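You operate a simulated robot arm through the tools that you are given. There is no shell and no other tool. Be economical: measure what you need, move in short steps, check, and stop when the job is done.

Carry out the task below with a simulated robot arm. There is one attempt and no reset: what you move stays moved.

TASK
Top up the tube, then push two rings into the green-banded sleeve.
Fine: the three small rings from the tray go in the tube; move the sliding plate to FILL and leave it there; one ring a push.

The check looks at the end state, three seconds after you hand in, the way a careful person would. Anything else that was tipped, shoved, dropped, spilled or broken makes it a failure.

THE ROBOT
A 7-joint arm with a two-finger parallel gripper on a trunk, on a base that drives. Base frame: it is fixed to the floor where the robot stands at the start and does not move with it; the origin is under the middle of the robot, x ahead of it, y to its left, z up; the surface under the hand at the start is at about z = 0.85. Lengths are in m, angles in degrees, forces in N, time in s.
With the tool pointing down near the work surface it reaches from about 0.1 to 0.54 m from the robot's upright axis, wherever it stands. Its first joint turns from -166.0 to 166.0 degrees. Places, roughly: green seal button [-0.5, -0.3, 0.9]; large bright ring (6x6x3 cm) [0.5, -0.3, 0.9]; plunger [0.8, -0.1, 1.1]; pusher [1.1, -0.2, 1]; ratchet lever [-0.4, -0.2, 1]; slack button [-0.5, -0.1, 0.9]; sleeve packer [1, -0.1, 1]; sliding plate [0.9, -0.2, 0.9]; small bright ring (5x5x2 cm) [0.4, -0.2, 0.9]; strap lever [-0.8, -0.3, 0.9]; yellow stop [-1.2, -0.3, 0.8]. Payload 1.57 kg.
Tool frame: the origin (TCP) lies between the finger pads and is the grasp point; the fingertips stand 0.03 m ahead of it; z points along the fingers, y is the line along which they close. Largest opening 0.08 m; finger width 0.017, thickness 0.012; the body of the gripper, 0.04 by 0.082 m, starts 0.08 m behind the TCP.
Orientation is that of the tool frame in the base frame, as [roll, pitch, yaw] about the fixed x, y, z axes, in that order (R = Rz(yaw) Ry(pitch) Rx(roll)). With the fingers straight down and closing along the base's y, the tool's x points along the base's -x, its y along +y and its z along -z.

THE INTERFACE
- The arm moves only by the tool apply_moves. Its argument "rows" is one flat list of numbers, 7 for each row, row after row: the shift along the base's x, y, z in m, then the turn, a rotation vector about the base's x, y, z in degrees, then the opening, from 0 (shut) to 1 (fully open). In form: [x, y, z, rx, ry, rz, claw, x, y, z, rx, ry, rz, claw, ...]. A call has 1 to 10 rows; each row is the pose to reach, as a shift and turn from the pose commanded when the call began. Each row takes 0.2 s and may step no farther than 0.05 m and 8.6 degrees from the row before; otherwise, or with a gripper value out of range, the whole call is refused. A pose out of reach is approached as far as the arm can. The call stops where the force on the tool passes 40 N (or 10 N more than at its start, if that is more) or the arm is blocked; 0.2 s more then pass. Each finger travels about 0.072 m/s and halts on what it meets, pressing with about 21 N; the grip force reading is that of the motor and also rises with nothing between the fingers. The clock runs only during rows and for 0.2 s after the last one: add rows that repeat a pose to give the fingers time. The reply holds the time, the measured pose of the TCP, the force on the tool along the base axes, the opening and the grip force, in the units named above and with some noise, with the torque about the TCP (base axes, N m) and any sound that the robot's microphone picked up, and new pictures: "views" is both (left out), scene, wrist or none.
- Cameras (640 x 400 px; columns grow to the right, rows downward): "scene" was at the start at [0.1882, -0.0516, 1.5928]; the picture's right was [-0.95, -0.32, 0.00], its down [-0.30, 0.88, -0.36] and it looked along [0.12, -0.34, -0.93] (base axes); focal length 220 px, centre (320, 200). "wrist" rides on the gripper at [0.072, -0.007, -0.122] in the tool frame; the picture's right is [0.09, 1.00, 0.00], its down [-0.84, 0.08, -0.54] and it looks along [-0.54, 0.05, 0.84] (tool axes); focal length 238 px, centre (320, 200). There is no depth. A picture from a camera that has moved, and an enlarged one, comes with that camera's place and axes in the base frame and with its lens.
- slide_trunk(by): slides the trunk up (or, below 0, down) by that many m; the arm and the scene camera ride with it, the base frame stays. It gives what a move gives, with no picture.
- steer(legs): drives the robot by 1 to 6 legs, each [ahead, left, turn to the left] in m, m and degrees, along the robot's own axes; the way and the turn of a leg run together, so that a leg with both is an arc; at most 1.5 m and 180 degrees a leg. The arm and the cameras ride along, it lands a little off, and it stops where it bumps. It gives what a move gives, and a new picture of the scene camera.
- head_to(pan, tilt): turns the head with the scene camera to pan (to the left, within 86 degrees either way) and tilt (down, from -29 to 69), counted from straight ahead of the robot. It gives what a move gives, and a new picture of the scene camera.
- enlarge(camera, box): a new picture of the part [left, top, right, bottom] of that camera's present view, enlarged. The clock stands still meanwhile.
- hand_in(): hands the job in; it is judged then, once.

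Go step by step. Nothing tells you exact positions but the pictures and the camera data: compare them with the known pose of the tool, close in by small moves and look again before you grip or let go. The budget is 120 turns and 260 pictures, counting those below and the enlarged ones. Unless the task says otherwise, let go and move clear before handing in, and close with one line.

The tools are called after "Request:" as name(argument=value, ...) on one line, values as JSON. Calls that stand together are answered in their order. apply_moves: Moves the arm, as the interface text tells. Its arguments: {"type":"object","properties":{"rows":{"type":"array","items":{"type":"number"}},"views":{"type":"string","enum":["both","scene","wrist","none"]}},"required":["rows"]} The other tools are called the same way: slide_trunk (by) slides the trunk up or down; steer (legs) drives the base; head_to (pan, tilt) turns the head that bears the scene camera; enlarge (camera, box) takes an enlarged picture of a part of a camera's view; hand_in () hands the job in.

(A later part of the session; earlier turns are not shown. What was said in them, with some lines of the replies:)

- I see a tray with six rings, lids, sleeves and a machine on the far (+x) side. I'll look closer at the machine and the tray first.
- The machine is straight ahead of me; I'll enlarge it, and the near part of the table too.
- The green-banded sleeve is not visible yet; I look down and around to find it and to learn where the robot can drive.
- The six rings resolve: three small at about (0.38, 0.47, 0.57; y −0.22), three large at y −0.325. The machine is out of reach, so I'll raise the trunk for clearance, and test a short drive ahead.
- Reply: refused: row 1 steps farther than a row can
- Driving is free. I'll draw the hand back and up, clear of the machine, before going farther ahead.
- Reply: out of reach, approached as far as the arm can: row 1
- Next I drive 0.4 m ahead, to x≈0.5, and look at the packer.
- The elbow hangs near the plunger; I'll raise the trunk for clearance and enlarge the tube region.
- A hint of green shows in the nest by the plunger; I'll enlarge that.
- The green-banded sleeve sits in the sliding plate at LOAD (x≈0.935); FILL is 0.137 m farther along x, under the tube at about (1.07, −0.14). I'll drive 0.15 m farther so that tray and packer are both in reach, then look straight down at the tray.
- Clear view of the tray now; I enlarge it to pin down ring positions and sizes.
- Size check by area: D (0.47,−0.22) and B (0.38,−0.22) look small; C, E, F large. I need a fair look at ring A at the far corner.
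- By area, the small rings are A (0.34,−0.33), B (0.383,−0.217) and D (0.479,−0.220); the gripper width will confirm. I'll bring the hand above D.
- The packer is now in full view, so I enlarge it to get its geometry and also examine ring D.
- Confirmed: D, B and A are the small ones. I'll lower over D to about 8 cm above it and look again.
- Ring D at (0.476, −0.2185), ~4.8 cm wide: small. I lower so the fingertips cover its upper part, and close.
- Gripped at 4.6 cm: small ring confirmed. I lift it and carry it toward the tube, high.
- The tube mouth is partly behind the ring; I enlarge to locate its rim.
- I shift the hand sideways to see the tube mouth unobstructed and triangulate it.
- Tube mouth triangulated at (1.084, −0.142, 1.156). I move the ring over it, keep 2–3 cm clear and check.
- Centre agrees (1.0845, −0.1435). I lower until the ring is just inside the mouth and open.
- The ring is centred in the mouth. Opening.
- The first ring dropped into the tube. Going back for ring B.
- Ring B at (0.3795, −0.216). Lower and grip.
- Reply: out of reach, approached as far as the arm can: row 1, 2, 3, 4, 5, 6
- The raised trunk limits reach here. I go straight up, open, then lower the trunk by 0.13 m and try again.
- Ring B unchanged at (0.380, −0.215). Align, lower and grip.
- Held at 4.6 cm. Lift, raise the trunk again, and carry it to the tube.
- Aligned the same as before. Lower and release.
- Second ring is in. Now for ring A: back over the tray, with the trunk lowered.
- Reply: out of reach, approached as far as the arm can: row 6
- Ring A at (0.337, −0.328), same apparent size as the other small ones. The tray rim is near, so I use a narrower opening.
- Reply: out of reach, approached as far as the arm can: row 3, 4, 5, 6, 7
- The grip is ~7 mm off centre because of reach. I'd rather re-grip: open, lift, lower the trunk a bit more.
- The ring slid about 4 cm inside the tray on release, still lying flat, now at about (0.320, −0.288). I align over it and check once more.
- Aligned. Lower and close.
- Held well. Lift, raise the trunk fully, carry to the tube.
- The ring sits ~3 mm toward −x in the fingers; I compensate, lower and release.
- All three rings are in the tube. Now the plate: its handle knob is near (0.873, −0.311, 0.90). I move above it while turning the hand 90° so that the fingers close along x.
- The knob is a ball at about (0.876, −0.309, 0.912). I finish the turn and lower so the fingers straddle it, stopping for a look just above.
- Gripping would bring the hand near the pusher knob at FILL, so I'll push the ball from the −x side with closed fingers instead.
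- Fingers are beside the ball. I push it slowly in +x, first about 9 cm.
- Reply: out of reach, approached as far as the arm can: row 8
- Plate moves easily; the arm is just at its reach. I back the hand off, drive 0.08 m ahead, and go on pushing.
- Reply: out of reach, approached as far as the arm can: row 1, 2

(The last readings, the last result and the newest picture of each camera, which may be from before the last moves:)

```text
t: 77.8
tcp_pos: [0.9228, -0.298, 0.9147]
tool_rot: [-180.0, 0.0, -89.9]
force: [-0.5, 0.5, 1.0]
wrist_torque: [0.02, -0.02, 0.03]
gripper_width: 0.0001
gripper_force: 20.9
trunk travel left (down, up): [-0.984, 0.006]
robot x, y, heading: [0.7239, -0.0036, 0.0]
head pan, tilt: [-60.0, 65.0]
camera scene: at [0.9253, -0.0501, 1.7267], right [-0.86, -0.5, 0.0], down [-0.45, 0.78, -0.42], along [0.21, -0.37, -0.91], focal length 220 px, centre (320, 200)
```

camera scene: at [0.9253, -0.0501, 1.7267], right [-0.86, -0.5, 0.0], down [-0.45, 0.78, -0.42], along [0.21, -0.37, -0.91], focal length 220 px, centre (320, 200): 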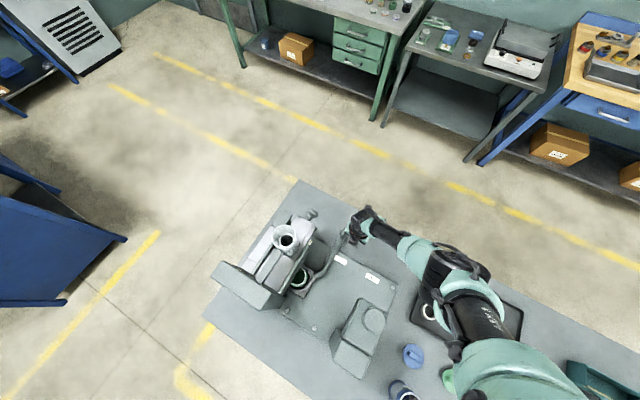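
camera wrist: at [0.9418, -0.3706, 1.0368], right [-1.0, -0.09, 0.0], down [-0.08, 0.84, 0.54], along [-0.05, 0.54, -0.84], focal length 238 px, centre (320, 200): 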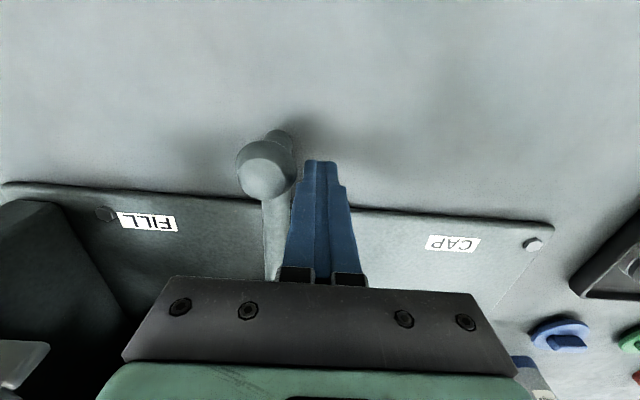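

Now push the rest, up to the stop at about x = 0.985.

Request:
apply_moves(rows=[0.0, -0.008, 0, 0, 0, 0, 0, 0.015, -0.008, 0, 0, 0, 0, 0, 0.03, -0.008, 0, 0, 0, 0, 0, 0.042, -0.008, 0, 0, 0, 0, 0, 0.052, -0.008, 0, 0, 0, 0, 0, 0.06, -0.008, 0, 0, 0, 0, 0], views="wrist")

Request:
enlarge(camera="scene", box=[200, 190, 400, 320])

```text
t: 79.2
tcp_pos: [0.9833, -0.3044, 0.9162]
tool_rot: [180.0, 0.1, -90.0]
force: [-0.3, -0.8, -0.4]
wrist_torque: [0.0, 0.0, -0.01]
gripper_width: 0.0
gripper_force: 20.6
trunk travel left (down, up): [-0.984, 0.006]
robot x, y, heading: [0.7232, 0.0003, 0.4]
head pan, tilt: [-60.0, 65.0]
camera wrist: at [0.9902, -0.3772, 1.038], right [-1.0, -0.09, 0.0], down [-0.08, 0.84, 0.54], along [-0.05, 0.54, -0.84], focal length 238 px, centre (320, 200)
```

wrist: 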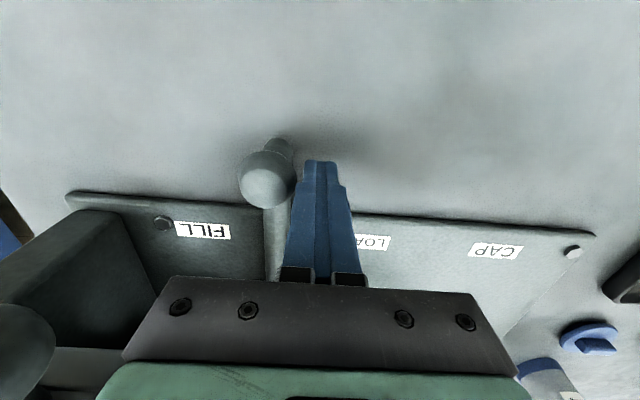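

```text
3.08 times, centred on (300, 255) of scene
camera zoom: at [0.9266, -0.0501, 1.7265], right [-0.86, -0.5, 0.0], down [-0.46, 0.78, -0.42], along [0.21, -0.37, -0.91], focal length 676 px, centre (382, 31)
```

zoom: 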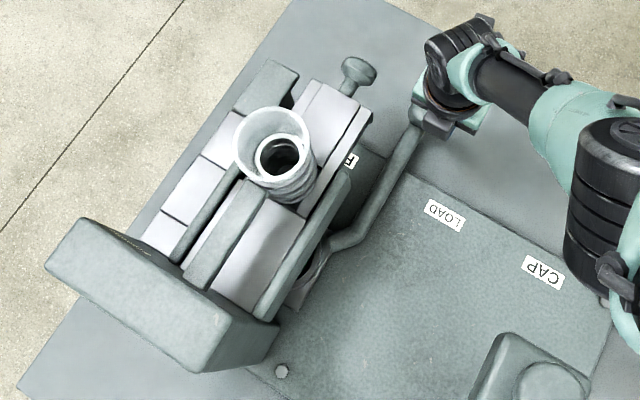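

No resistance yet; I continue in small steps to feel for a stop.

Request:
apply_moves(rows=[0.005, 0, 0, 0, 0, 0, 0, 0.01, 0, 0, 0, 0, 0, 0], views="none")

Request:
enlarge(camera="wrist", box=[40, 110, 360, 310])

```text
t: 79.8
tcp_pos: [0.9938, -0.3051, 0.9151]
tool_rot: [180.0, -0.1, -89.7]
force: [0.3, 0.3, -0.5]
wrist_torque: [0.05, -0.02, -0.03]
gripper_width: 0.0
gripper_force: 21.1
trunk travel left (down, up): [-0.984, 0.006]
robot x, y, heading: [0.7292, -0.0025, -0.1]
head pan, tilt: [-60.0, 65.0]
```

```text
2.00 times, centred on (200, 210) of wrist
camera zoom: at [1.0005, -0.3772, 1.0386], right [-1.0, -0.09, 0.0], down [-0.08, 0.84, 0.54], along [-0.05, 0.54, -0.84], focal length 477 px, centre (560, 180)
```

zoom: 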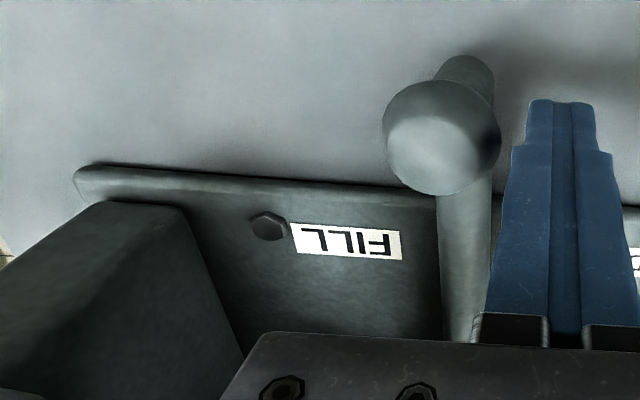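

By the labels, LOAD→FILL is ~0.15 m, so the plate should be close now. I keep feeling for the stop in small steps.

Request:
apply_moves(rows=[0.004, 0, 0, 0, 0, 0, 0, 0.008, 0, 0, 0, 0, 0, 0, 0.008, 0, 0, 0, 0, 0, 0], views="none")

Request:
enlarge(camera="wrist", box=[40, 110, 360, 310])

Request:
enlarge(camera="scene", box=[230, 190, 370, 290])

```text
t: 80.6
tcp_pos: [0.9988, -0.3065, 0.9154]
tool_rot: [179.8, -0.1, -90.0]
force: [-14.8, 0.2, 0.2]
wrist_torque: [-0.01, -0.19, -0.03]
gripper_width: 0.0002
gripper_force: 20.8
trunk travel left (down, up): [-0.984, 0.006]
robot x, y, heading: [0.7272, -0.0009, 0.1]
head pan, tilt: [-60.0, 65.0]
```

```text
2.00 times, centred on (200, 210) of wrist
camera zoom: at [1.005, -0.3781, 1.0379], right [-1.0, -0.09, 0.0], down [-0.08, 0.84, 0.54], along [-0.05, 0.54, -0.84], focal length 477 px, centre (560, 180)
```

zoom: 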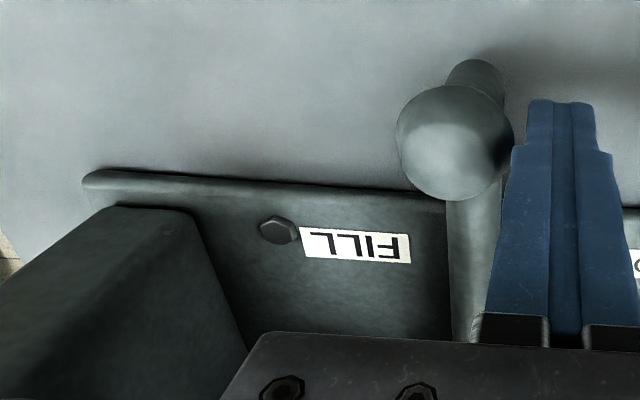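

```text
4.00 times, centred on (300, 240) of scene
camera zoom: at [0.9242, -0.0502, 1.7269], right [-0.86, -0.5, 0.0], down [-0.45, 0.78, -0.42], along [0.21, -0.37, -0.91], focal length 879 px, centre (400, 40)
```

zoom: 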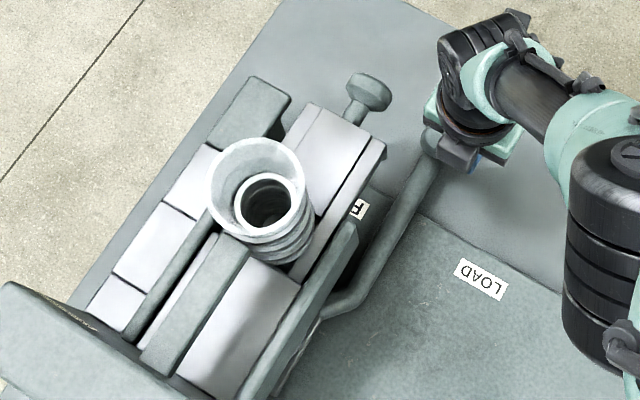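

The plate met its stop (15 N) at FILL. I back off, rise and go to the outer side of the pusher knob, at about (1.087, −0.283, 1.013).

Request:
apply_moves(rows=[-0.03, 0, 0, 0, 0, 0, 0, -0.035, -0.01, 0.04, 0, 0, 0, 0, -0.035, -0.02, 0.085, 0, 0, 0, 0, -0.035, -0.035, 0.13, 0, 0, 0, 0, -0.03, -0.04, 0.17, 0, 0, 0, 0, 0.01, -0.04, 0.185, 0, 0, 0, 0, 0.05, -0.04, 0.185, 0, 0, 0, 0, 0.088, -0.04, 0.185, 0, 0, 0, 0], views="both")

```text
t: 82.4
tcp_pos: [1.0905, -0.3439, 1.0975]
tool_rot: [179.9, 0.0, -90.0]
force: [0.5, -0.4, -0.4]
wrist_torque: [0.02, 0.03, 0.01]
gripper_width: 0.0
gripper_force: 20.8
trunk travel left (down, up): [-0.984, 0.006]
robot x, y, heading: [0.7245, -0.0027, 0.2]
head pan, tilt: [-60.0, 65.0]
camera scene: at [0.9275, -0.0499, 1.7264], right [-0.86, -0.5, 0.0], down [-0.46, 0.78, -0.42], along [0.21, -0.37, -0.91], focal length 220 px, centre (320, 200)
camera wrist: at [1.0965, -0.4162, 1.2209], right [-1.0, -0.09, 0.0], down [-0.08, 0.84, 0.54], along [-0.05, 0.54, -0.84], focal length 238 px, centre (320, 200)
```

scene: 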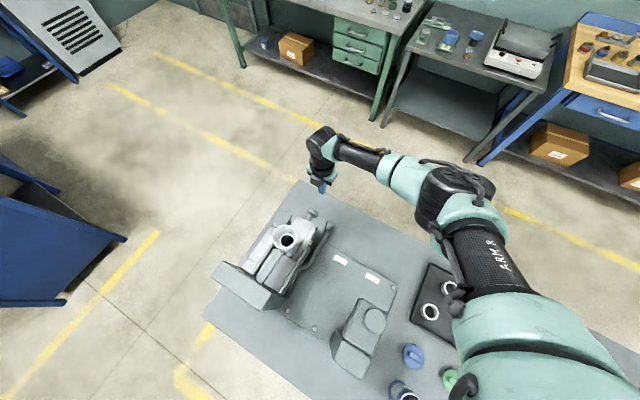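
wrist: 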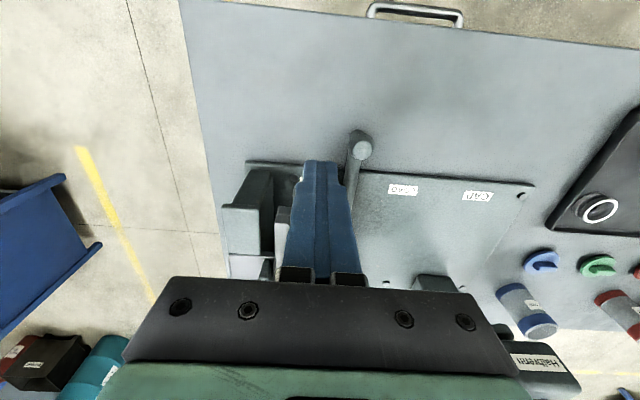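

Request:
enlarge(camera="scene", box=[250, 150, 350, 270])

Request:
enlarge(camera="wrist", box=[200, 130, 420, 290])

```text
3.33 times, centred on (300, 210) of scene
camera zoom: at [0.9275, -0.0499, 1.7264], right [-0.86, -0.5, 0.0], down [-0.46, 0.78, -0.42], along [0.21, -0.37, -0.91], focal length 733 px, centre (387, 167)
```

zoom: 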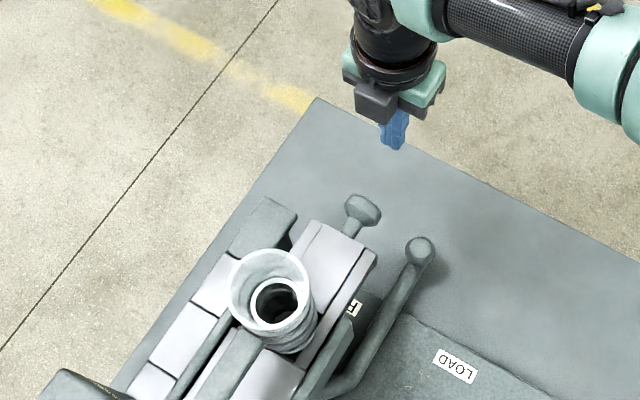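

```text
2.50 times, centred on (310, 210) of wrist
camera zoom: at [1.0965, -0.4162, 1.2209], right [-1.0, -0.09, 0.0], down [-0.08, 0.84, 0.54], along [-0.05, 0.54, -0.84], focal length 596 px, centre (345, 175)
```

zoom: 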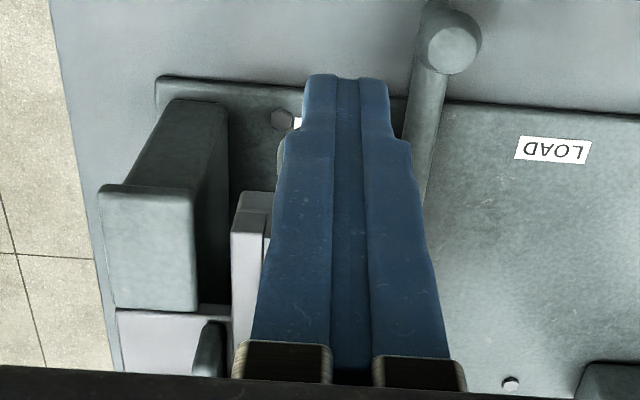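

The knob is in line (x≈1.09). I lower beside it, then approach it slowly in +y.

Request:
apply_moves(rows=[0, 0, -0.04, 0, 0, 0, 0, 0, 0, -0.078, 0, 0, 0, 0, 0, 0.02, -0.078, 0, 0, 0, 0], views="wrist")

Request:
enlarge(camera="scene", box=[250, 150, 350, 270])

```text
t: 83.2
tcp_pos: [1.088, -0.3234, 1.0217]
tool_rot: [-179.9, -0.1, -89.9]
force: [0.7, 0.7, -0.4]
wrist_torque: [0.0, 0.01, 0.03]
gripper_width: 0.0
gripper_force: 21.0
trunk travel left (down, up): [-0.984, 0.006]
robot x, y, heading: [0.7246, 0.0004, 0.0]
head pan, tilt: [-60.0, 65.0]
camera wrist: at [1.0937, -0.3961, 1.1443], right [-1.0, -0.09, 0.0], down [-0.08, 0.84, 0.54], along [-0.05, 0.54, -0.84], focal length 238 px, centre (320, 200)
```

wrist: 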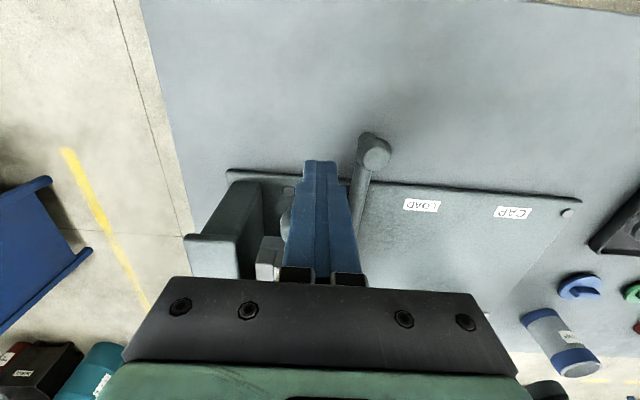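

```text
3.33 times, centred on (300, 210) of scene
camera zoom: at [0.9251, -0.05, 1.7268], right [-0.86, -0.5, 0.0], down [-0.45, 0.78, -0.42], along [0.21, -0.37, -0.91], focal length 733 px, centre (387, 167)
```

zoom: 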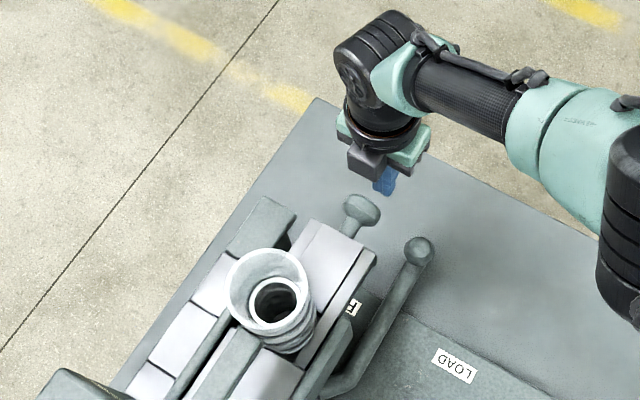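

Finger and knob are in line. I push gently in +y and watch for contact.

Request:
apply_moves(rows=[0.004, 0.01, 0, 0, 0, 0, 0, 0.004, 0.02, 0, 0, 0, 0, 0, 0.004, 0.03, 0, 0, 0, 0, 0, 0.004, 0.04, 0, 0, 0, 0, 0, 0.004, 0.05, 0, 0, 0, 0, 0], views="wrist")

Request:
enlarge(camera="scene", box=[240, 150, 360, 290])

```text
t: 84.4
tcp_pos: [1.0929, -0.2759, 1.0233]
tool_rot: [179.9, 0.0, -89.9]
force: [-2.0, -7.6, -1.0]
wrist_torque: [-0.13, 0.1, 0.03]
gripper_width: 0.0001
gripper_force: 20.7
trunk travel left (down, up): [-0.984, 0.006]
robot x, y, heading: [0.7269, 0.0019, 0.1]
head pan, tilt: [-60.0, 65.0]
camera wrist: at [1.1, -0.3473, 1.1459], right [-1.0, -0.09, 0.0], down [-0.08, 0.84, 0.54], along [-0.05, 0.54, -0.84], focal length 238 px, centre (320, 200)
```

wrist: 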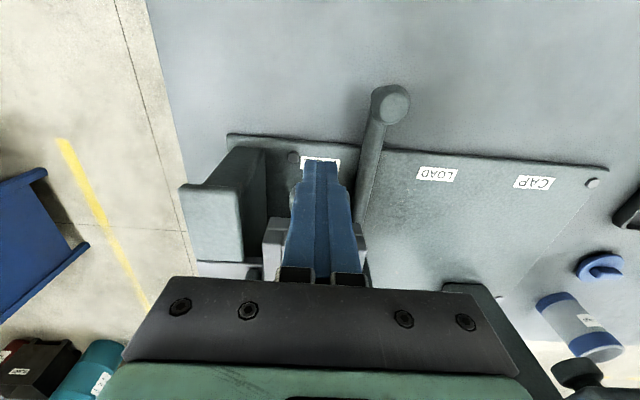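

```text
2.86 times, centred on (300, 220) of scene
camera zoom: at [0.9264, -0.0515, 1.7265], right [-0.86, -0.5, 0.0], down [-0.46, 0.78, -0.42], along [0.21, -0.36, -0.91], focal length 628 px, centre (377, 143)
```

zoom: 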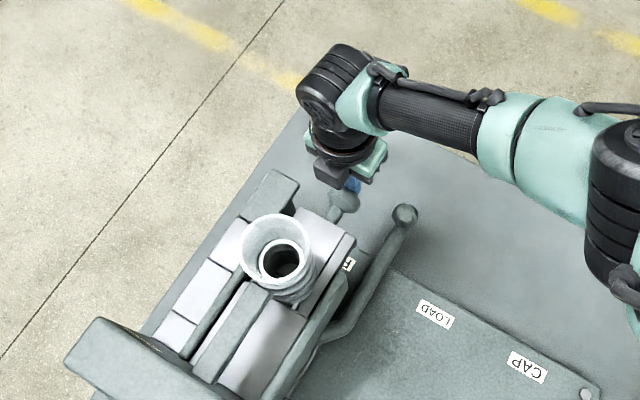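

Contact, 7.6 N, the pusher is moving. Continue the stroke until it stops.

Request:
apply_moves(rows=[0, 0.01, 0, 0, 0, 0, 0, 0, 0.02, 0, 0, 0, 0, 0, 0, 0.03, 0, 0, 0, 0, 0, 0, 0.04, 0, 0, 0, 0, 0], views="wrist")

Request:
enlarge(camera="scene", box=[240, 150, 360, 290])

```text
t: 85.4
tcp_pos: [1.0936, -0.2388, 1.0233]
tool_rot: [-179.9, -0.2, -90.0]
force: [0.8, -16.3, 4.6]
wrist_torque: [-0.19, 0.11, 0.01]
gripper_width: 0.0001
gripper_force: 21.2
trunk travel left (down, up): [-0.984, 0.006]
robot x, y, heading: [0.7253, 0.0012, 0.3]
head pan, tilt: [-60.0, 65.0]
camera wrist: at [1.0997, -0.3103, 1.1464], right [-1.0, -0.09, 0.0], down [-0.08, 0.84, 0.54], along [-0.05, 0.54, -0.84], focal length 238 px, centre (320, 200)
```

wrist: 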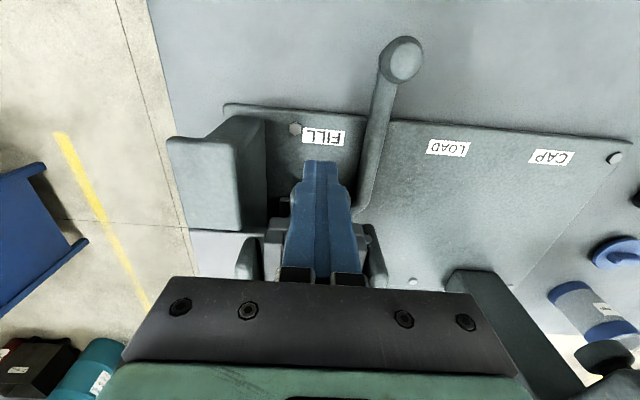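

```text
2.86 times, centred on (300, 220) of scene
camera zoom: at [0.9263, -0.0531, 1.7266], right [-0.86, -0.5, 0.0], down [-0.45, 0.78, -0.42], along [0.21, -0.36, -0.91], focal length 628 px, centre (377, 143)
```

zoom: 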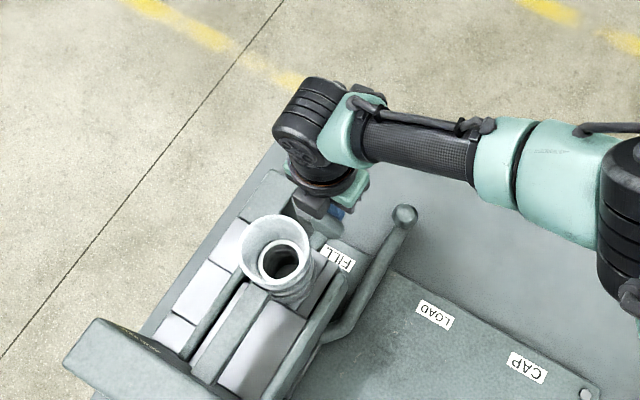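

The pusher is sprung (force rising evenly). I continue in smaller steps, watching clearance to the tube.

Request:
apply_moves(rows=[0, 0.007, 0, 0, 0, 0, 0, 0, 0.014, 0, 0, 0, 0, 0], views="none")

Request:
enlarge(camera="scene", box=[260, 180, 340, 260])

```text
t: 86.0
tcp_pos: [1.094, -0.2378, 1.0254]
tool_rot: [-180.0, -1.7, -90.3]
force: [2.1, -12.7, -5.4]
wrist_torque: [-0.56, -0.02, -0.01]
gripper_width: 0.0
gripper_force: 20.4
trunk travel left (down, up): [-0.984, 0.006]
robot x, y, heading: [0.7238, 0.0014, -0.2]
head pan, tilt: [-60.0, 65.0]
stopped in row 2: the force on the tool passed its limit at 41 N (the readings are from after the stop); the commanded pose is now the measured one
```

```text
5.00 times, centred on (300, 220) of scene
camera zoom: at [0.9271, -0.0507, 1.7264], right [-0.87, -0.5, 0.0], down [-0.45, 0.78, -0.42], along [0.21, -0.37, -0.91], focal length 1099 px, centre (420, 100)
```

zoom: 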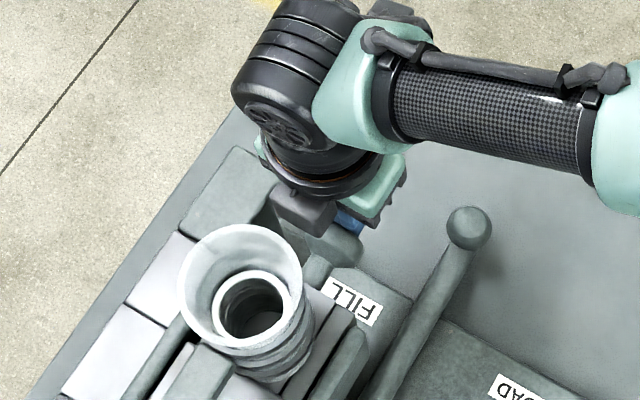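

It stopped hard at y≈−0.237: end of stroke. I back off and see whether the pusher springs back and the stack drops.

Request:
apply_moves(rows=[0, -0.02, -0.002, 0, 0, 0, 0, 0, -0.04, -0.002, 0, 0, 0, 0, 0, -0.06, -0.002, 0, 0, 0, 0, 0, -0.09, -0.002, 0, 0, 0, 0, 0, -0.1, -0.002, 0, 0, 0, 0], views="wrist")

Request:
enlarge(camera="scene", box=[250, 180, 350, 300])

```text
t: 87.2
tcp_pos: [1.0919, -0.3327, 1.0227]
tool_rot: [-179.9, -1.4, -90.1]
force: [0.2, 0.7, -0.3]
wrist_torque: [0.02, 0.0, 0.02]
gripper_width: 0.0
gripper_force: 21.0
trunk travel left (down, up): [-0.984, 0.006]
robot x, y, heading: [0.7265, 0.0003, 0.2]
head pan, tilt: [-60.0, 65.0]
camera wrist: at [1.0993, -0.4025, 1.147], right [-1.0, -0.09, 0.0], down [-0.08, 0.85, 0.52], along [-0.05, 0.52, -0.85], focal length 238 px, centre (320, 200)
```

wrist: 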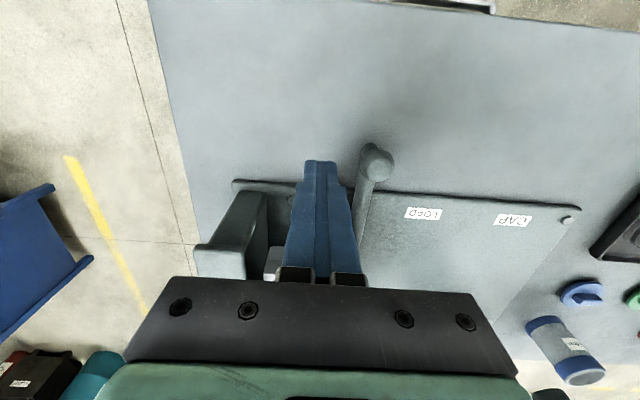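

```text
3.33 times, centred on (300, 240) of scene
camera zoom: at [0.9265, -0.0504, 1.7266], right [-0.87, -0.5, 0.0], down [-0.45, 0.78, -0.42], along [0.21, -0.37, -0.91], focal length 733 px, centre (387, 67)
```

zoom: 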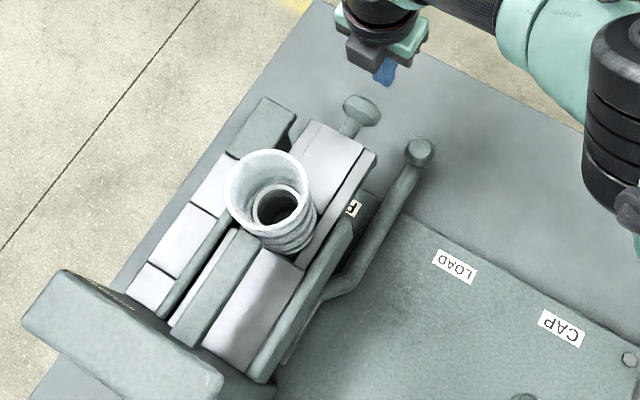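

The pusher sprang back and the stack appears to have dropped by one. I enlarge to confirm.

Request:
enlarge(camera="scene", box=[270, 210, 326, 260])

```text
8.00 times, centred on (298, 235) of scene
camera zoom: at [0.9265, -0.0504, 1.7266], right [-0.87, -0.5, 0.0], down [-0.45, 0.78, -0.42], along [0.21, -0.37, -0.91], focal length 1758 px, centre (496, -80)
```

zoom: 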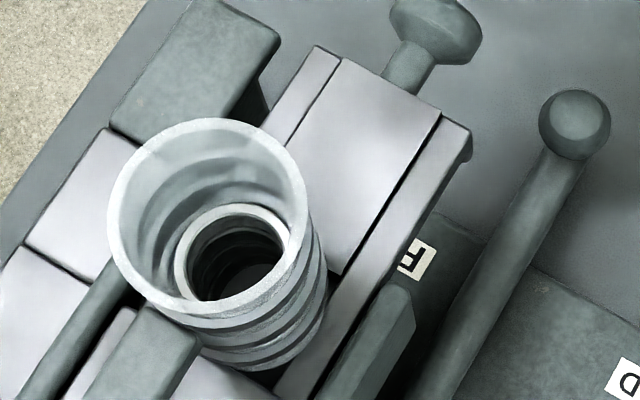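

The stack is one ring lower. Second push: same stroke, straightening the 1.4° tilt first.

Request:
apply_moves(rows=[0, 0, 0, 1.4, 0, 0, 0, 0, 0.02, 0, 1.4, 0, 0, 0, 0, 0.035, 0, 1.4, 0, 0, 0, 0, 0.05, 0, 1.4, 0, 0, 0, 0, 0.065, 0, 1.4, 0, 0, 0, 0, 0.08, 0, 1.4, 0, 0, 0, 0, 0.09, 0, 1.4, 0, 0, 0, 0, 0.095, 0, 1.4, 0, 0, 0, 0, 0.1, 0, 1.4, 0, 0, 0, 0, 0.104, 0, 1.4, 0, 0, 0], views="wrist")

Request:
enlarge(camera="scene", box=[250, 180, 350, 300])

```text
t: 89.4
tcp_pos: [1.0931, -0.2389, 1.0229]
tool_rot: [-179.8, -0.7, -90.3]
force: [6.6, -29.0, 2.0]
wrist_torque: [-0.48, -0.01, -0.01]
gripper_width: 0.0
gripper_force: 20.6
trunk travel left (down, up): [-0.984, 0.006]
robot x, y, heading: [0.7276, 0.0003, -0.2]
head pan, tilt: [-60.0, 65.0]
camera wrist: at [1.0984, -0.3092, 1.1467], right [-1.0, -0.09, 0.0], down [-0.07, 0.84, 0.53], along [-0.04, 0.53, -0.85], focal length 238 px, centre (320, 200)
```

wrist: 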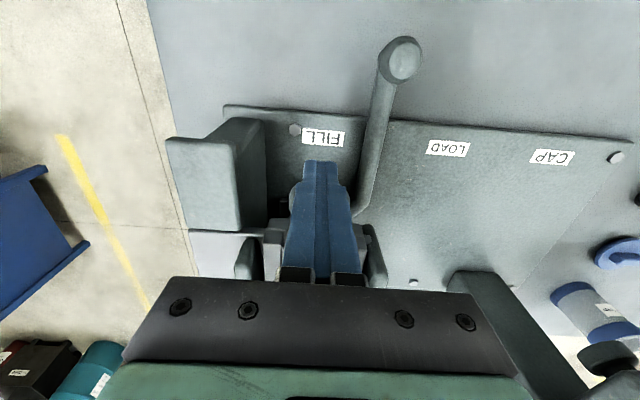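

```text
3.33 times, centred on (300, 240) of scene
camera zoom: at [0.9273, -0.0558, 1.7263], right [-0.87, -0.5, 0.0], down [-0.45, 0.79, -0.42], along [0.21, -0.36, -0.91], focal length 733 px, centre (387, 67)
```

zoom: 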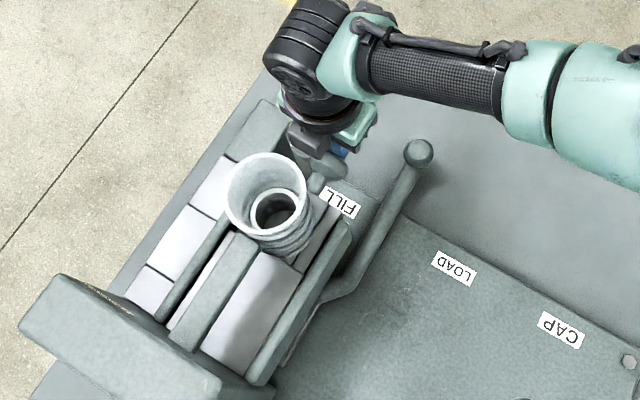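

Same stop, 29 N. I retract and check the stack, then look under the hopper at the sleeve.

Request:
apply_moves(rows=[0, -0.02, 0, 0, 0, 0, 0, 0, -0.04, 0, 0, 0, 0, 0, 0, -0.06, 0, 0, 0, 0, 0, 0, -0.09, 0, 0, 0, 0, 0, 0, -0.12, 0.02, 0, 0, 0, 0, 0, -0.12, 0.06, 0, 0, 0, 0], views="none")

Request:
enlarge(camera="scene", box=[270, 210, 326, 260])

Request:
enlarge(camera="scene", box=[250, 210, 350, 310])

```text
t: 90.8
tcp_pos: [1.0917, -0.3498, 1.0848]
tool_rot: [-179.9, 0.0, -90.2]
force: [0.6, 0.2, -0.2]
wrist_torque: [0.0, -0.02, 0.0]
gripper_width: 0.0
gripper_force: 20.7
trunk travel left (down, up): [-0.984, 0.006]
robot x, y, heading: [0.7284, -0.0014, 0.1]
head pan, tilt: [-60.0, 65.0]
```

```text
8.00 times, centred on (298, 235) of scene
camera zoom: at [0.9253, -0.0504, 1.7267], right [-0.87, -0.5, 0.0], down [-0.45, 0.78, -0.42], along [0.21, -0.37, -0.91], focal length 1758 px, centre (496, -80)
```

zoom: 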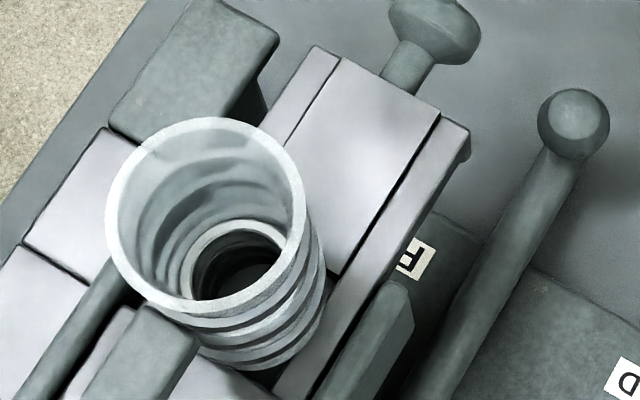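

```text
4.00 times, centred on (300, 260) of scene
camera zoom: at [0.9253, -0.0504, 1.7267], right [-0.87, -0.5, 0.0], down [-0.45, 0.78, -0.42], along [0.21, -0.37, -0.91], focal length 879 px, centre (400, -40)
```

zoom: 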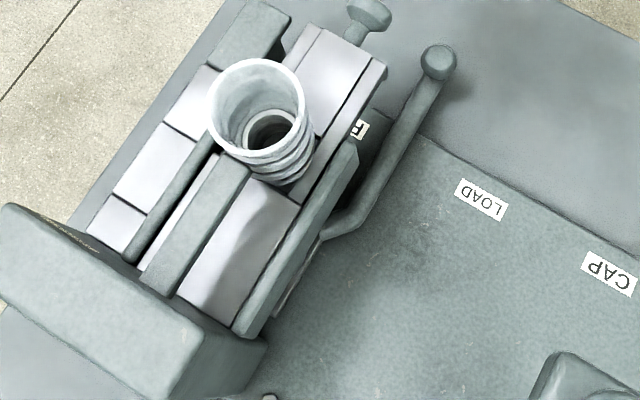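

Two pushes done, and the stack is down by two; the plate is still at FILL. I move the hand up and clear and take one last overall look.

Request:
apply_moves(rows=[0, -0.01, 0.045, 0, 0, 0, 0.3, -0.01, -0.01, 0.09, 0, 0, 0, 0.3, -0.04, -0.01, 0.12, 0, 0, 0, 0.3, -0.08, -0.01, 0.14, 0, 0, 0, 0.3, -0.12, -0.01, 0.15, 0, 0, 0, 0.3], views="both")

Request:
enlarge(camera="wrist", box=[100, 60, 420, 280])

```text
t: 92.0
tcp_pos: [0.9709, -0.358, 1.235]
tool_rot: [-179.9, 0.0, -90.2]
force: [0.7, -0.6, 0.4]
wrist_torque: [0.02, 0.0, -0.01]
gripper_width: 0.0239
gripper_force: 0.1
trunk travel left (down, up): [-0.984, 0.006]
robot x, y, heading: [0.7268, 0.0018, 0.1]
head pan, tilt: [-60.0, 65.0]
camera scene: at [0.9249, -0.0502, 1.7268], right [-0.87, -0.5, 0.0], down [-0.45, 0.78, -0.42], along [0.21, -0.37, -0.91], focal length 220 px, centre (320, 200)
camera wrist: at [0.9786, -0.4298, 1.3573], right [-1.0, -0.09, 0.0], down [-0.08, 0.84, 0.54], along [-0.05, 0.54, -0.84], focal length 238 px, centre (320, 200)
```

scene: 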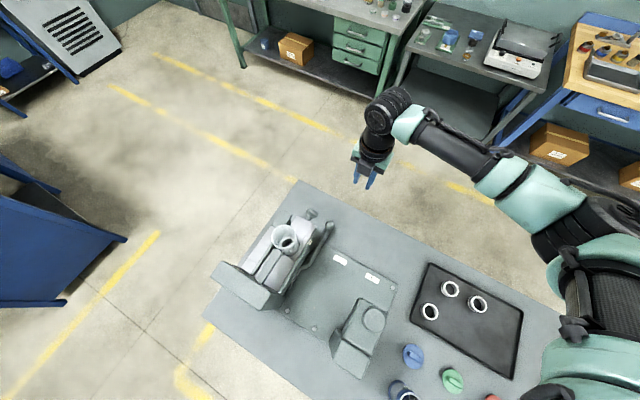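
wrist: 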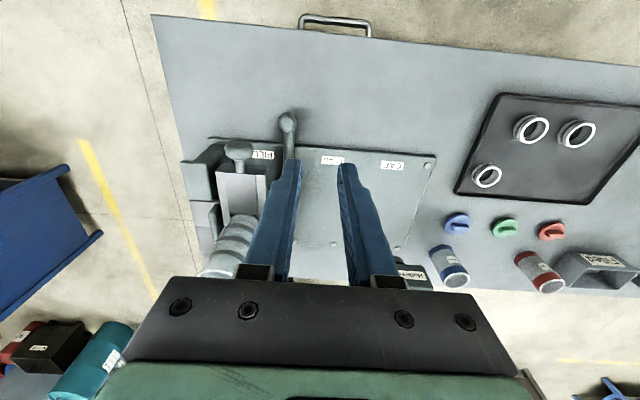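

```text
1.82 times, centred on (260, 170) of wrist
camera zoom: at [0.9786, -0.4298, 1.3573], right [-1.0, -0.09, 0.0], down [-0.08, 0.84, 0.54], along [-0.05, 0.54, -0.84], focal length 433 px, centre (429, 254)
```

zoom: 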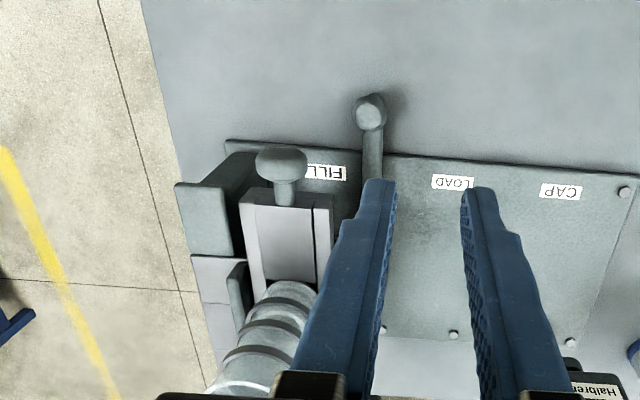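

The plate is at FILL, the pusher is back out, and nothing has been tipped or dropped. The three large rings remain in the tray and the hand is clear, so I hand in.

Request:
hand_in()

```text
The job is handed in.
```

I put the three small rings in the tube, moved the plate to FILL and left it there, and gave two full pushes, one ring each; the tube stack dropped by one ring after each push, but I couldn't see inside the sleeve to confirm both rings seated.
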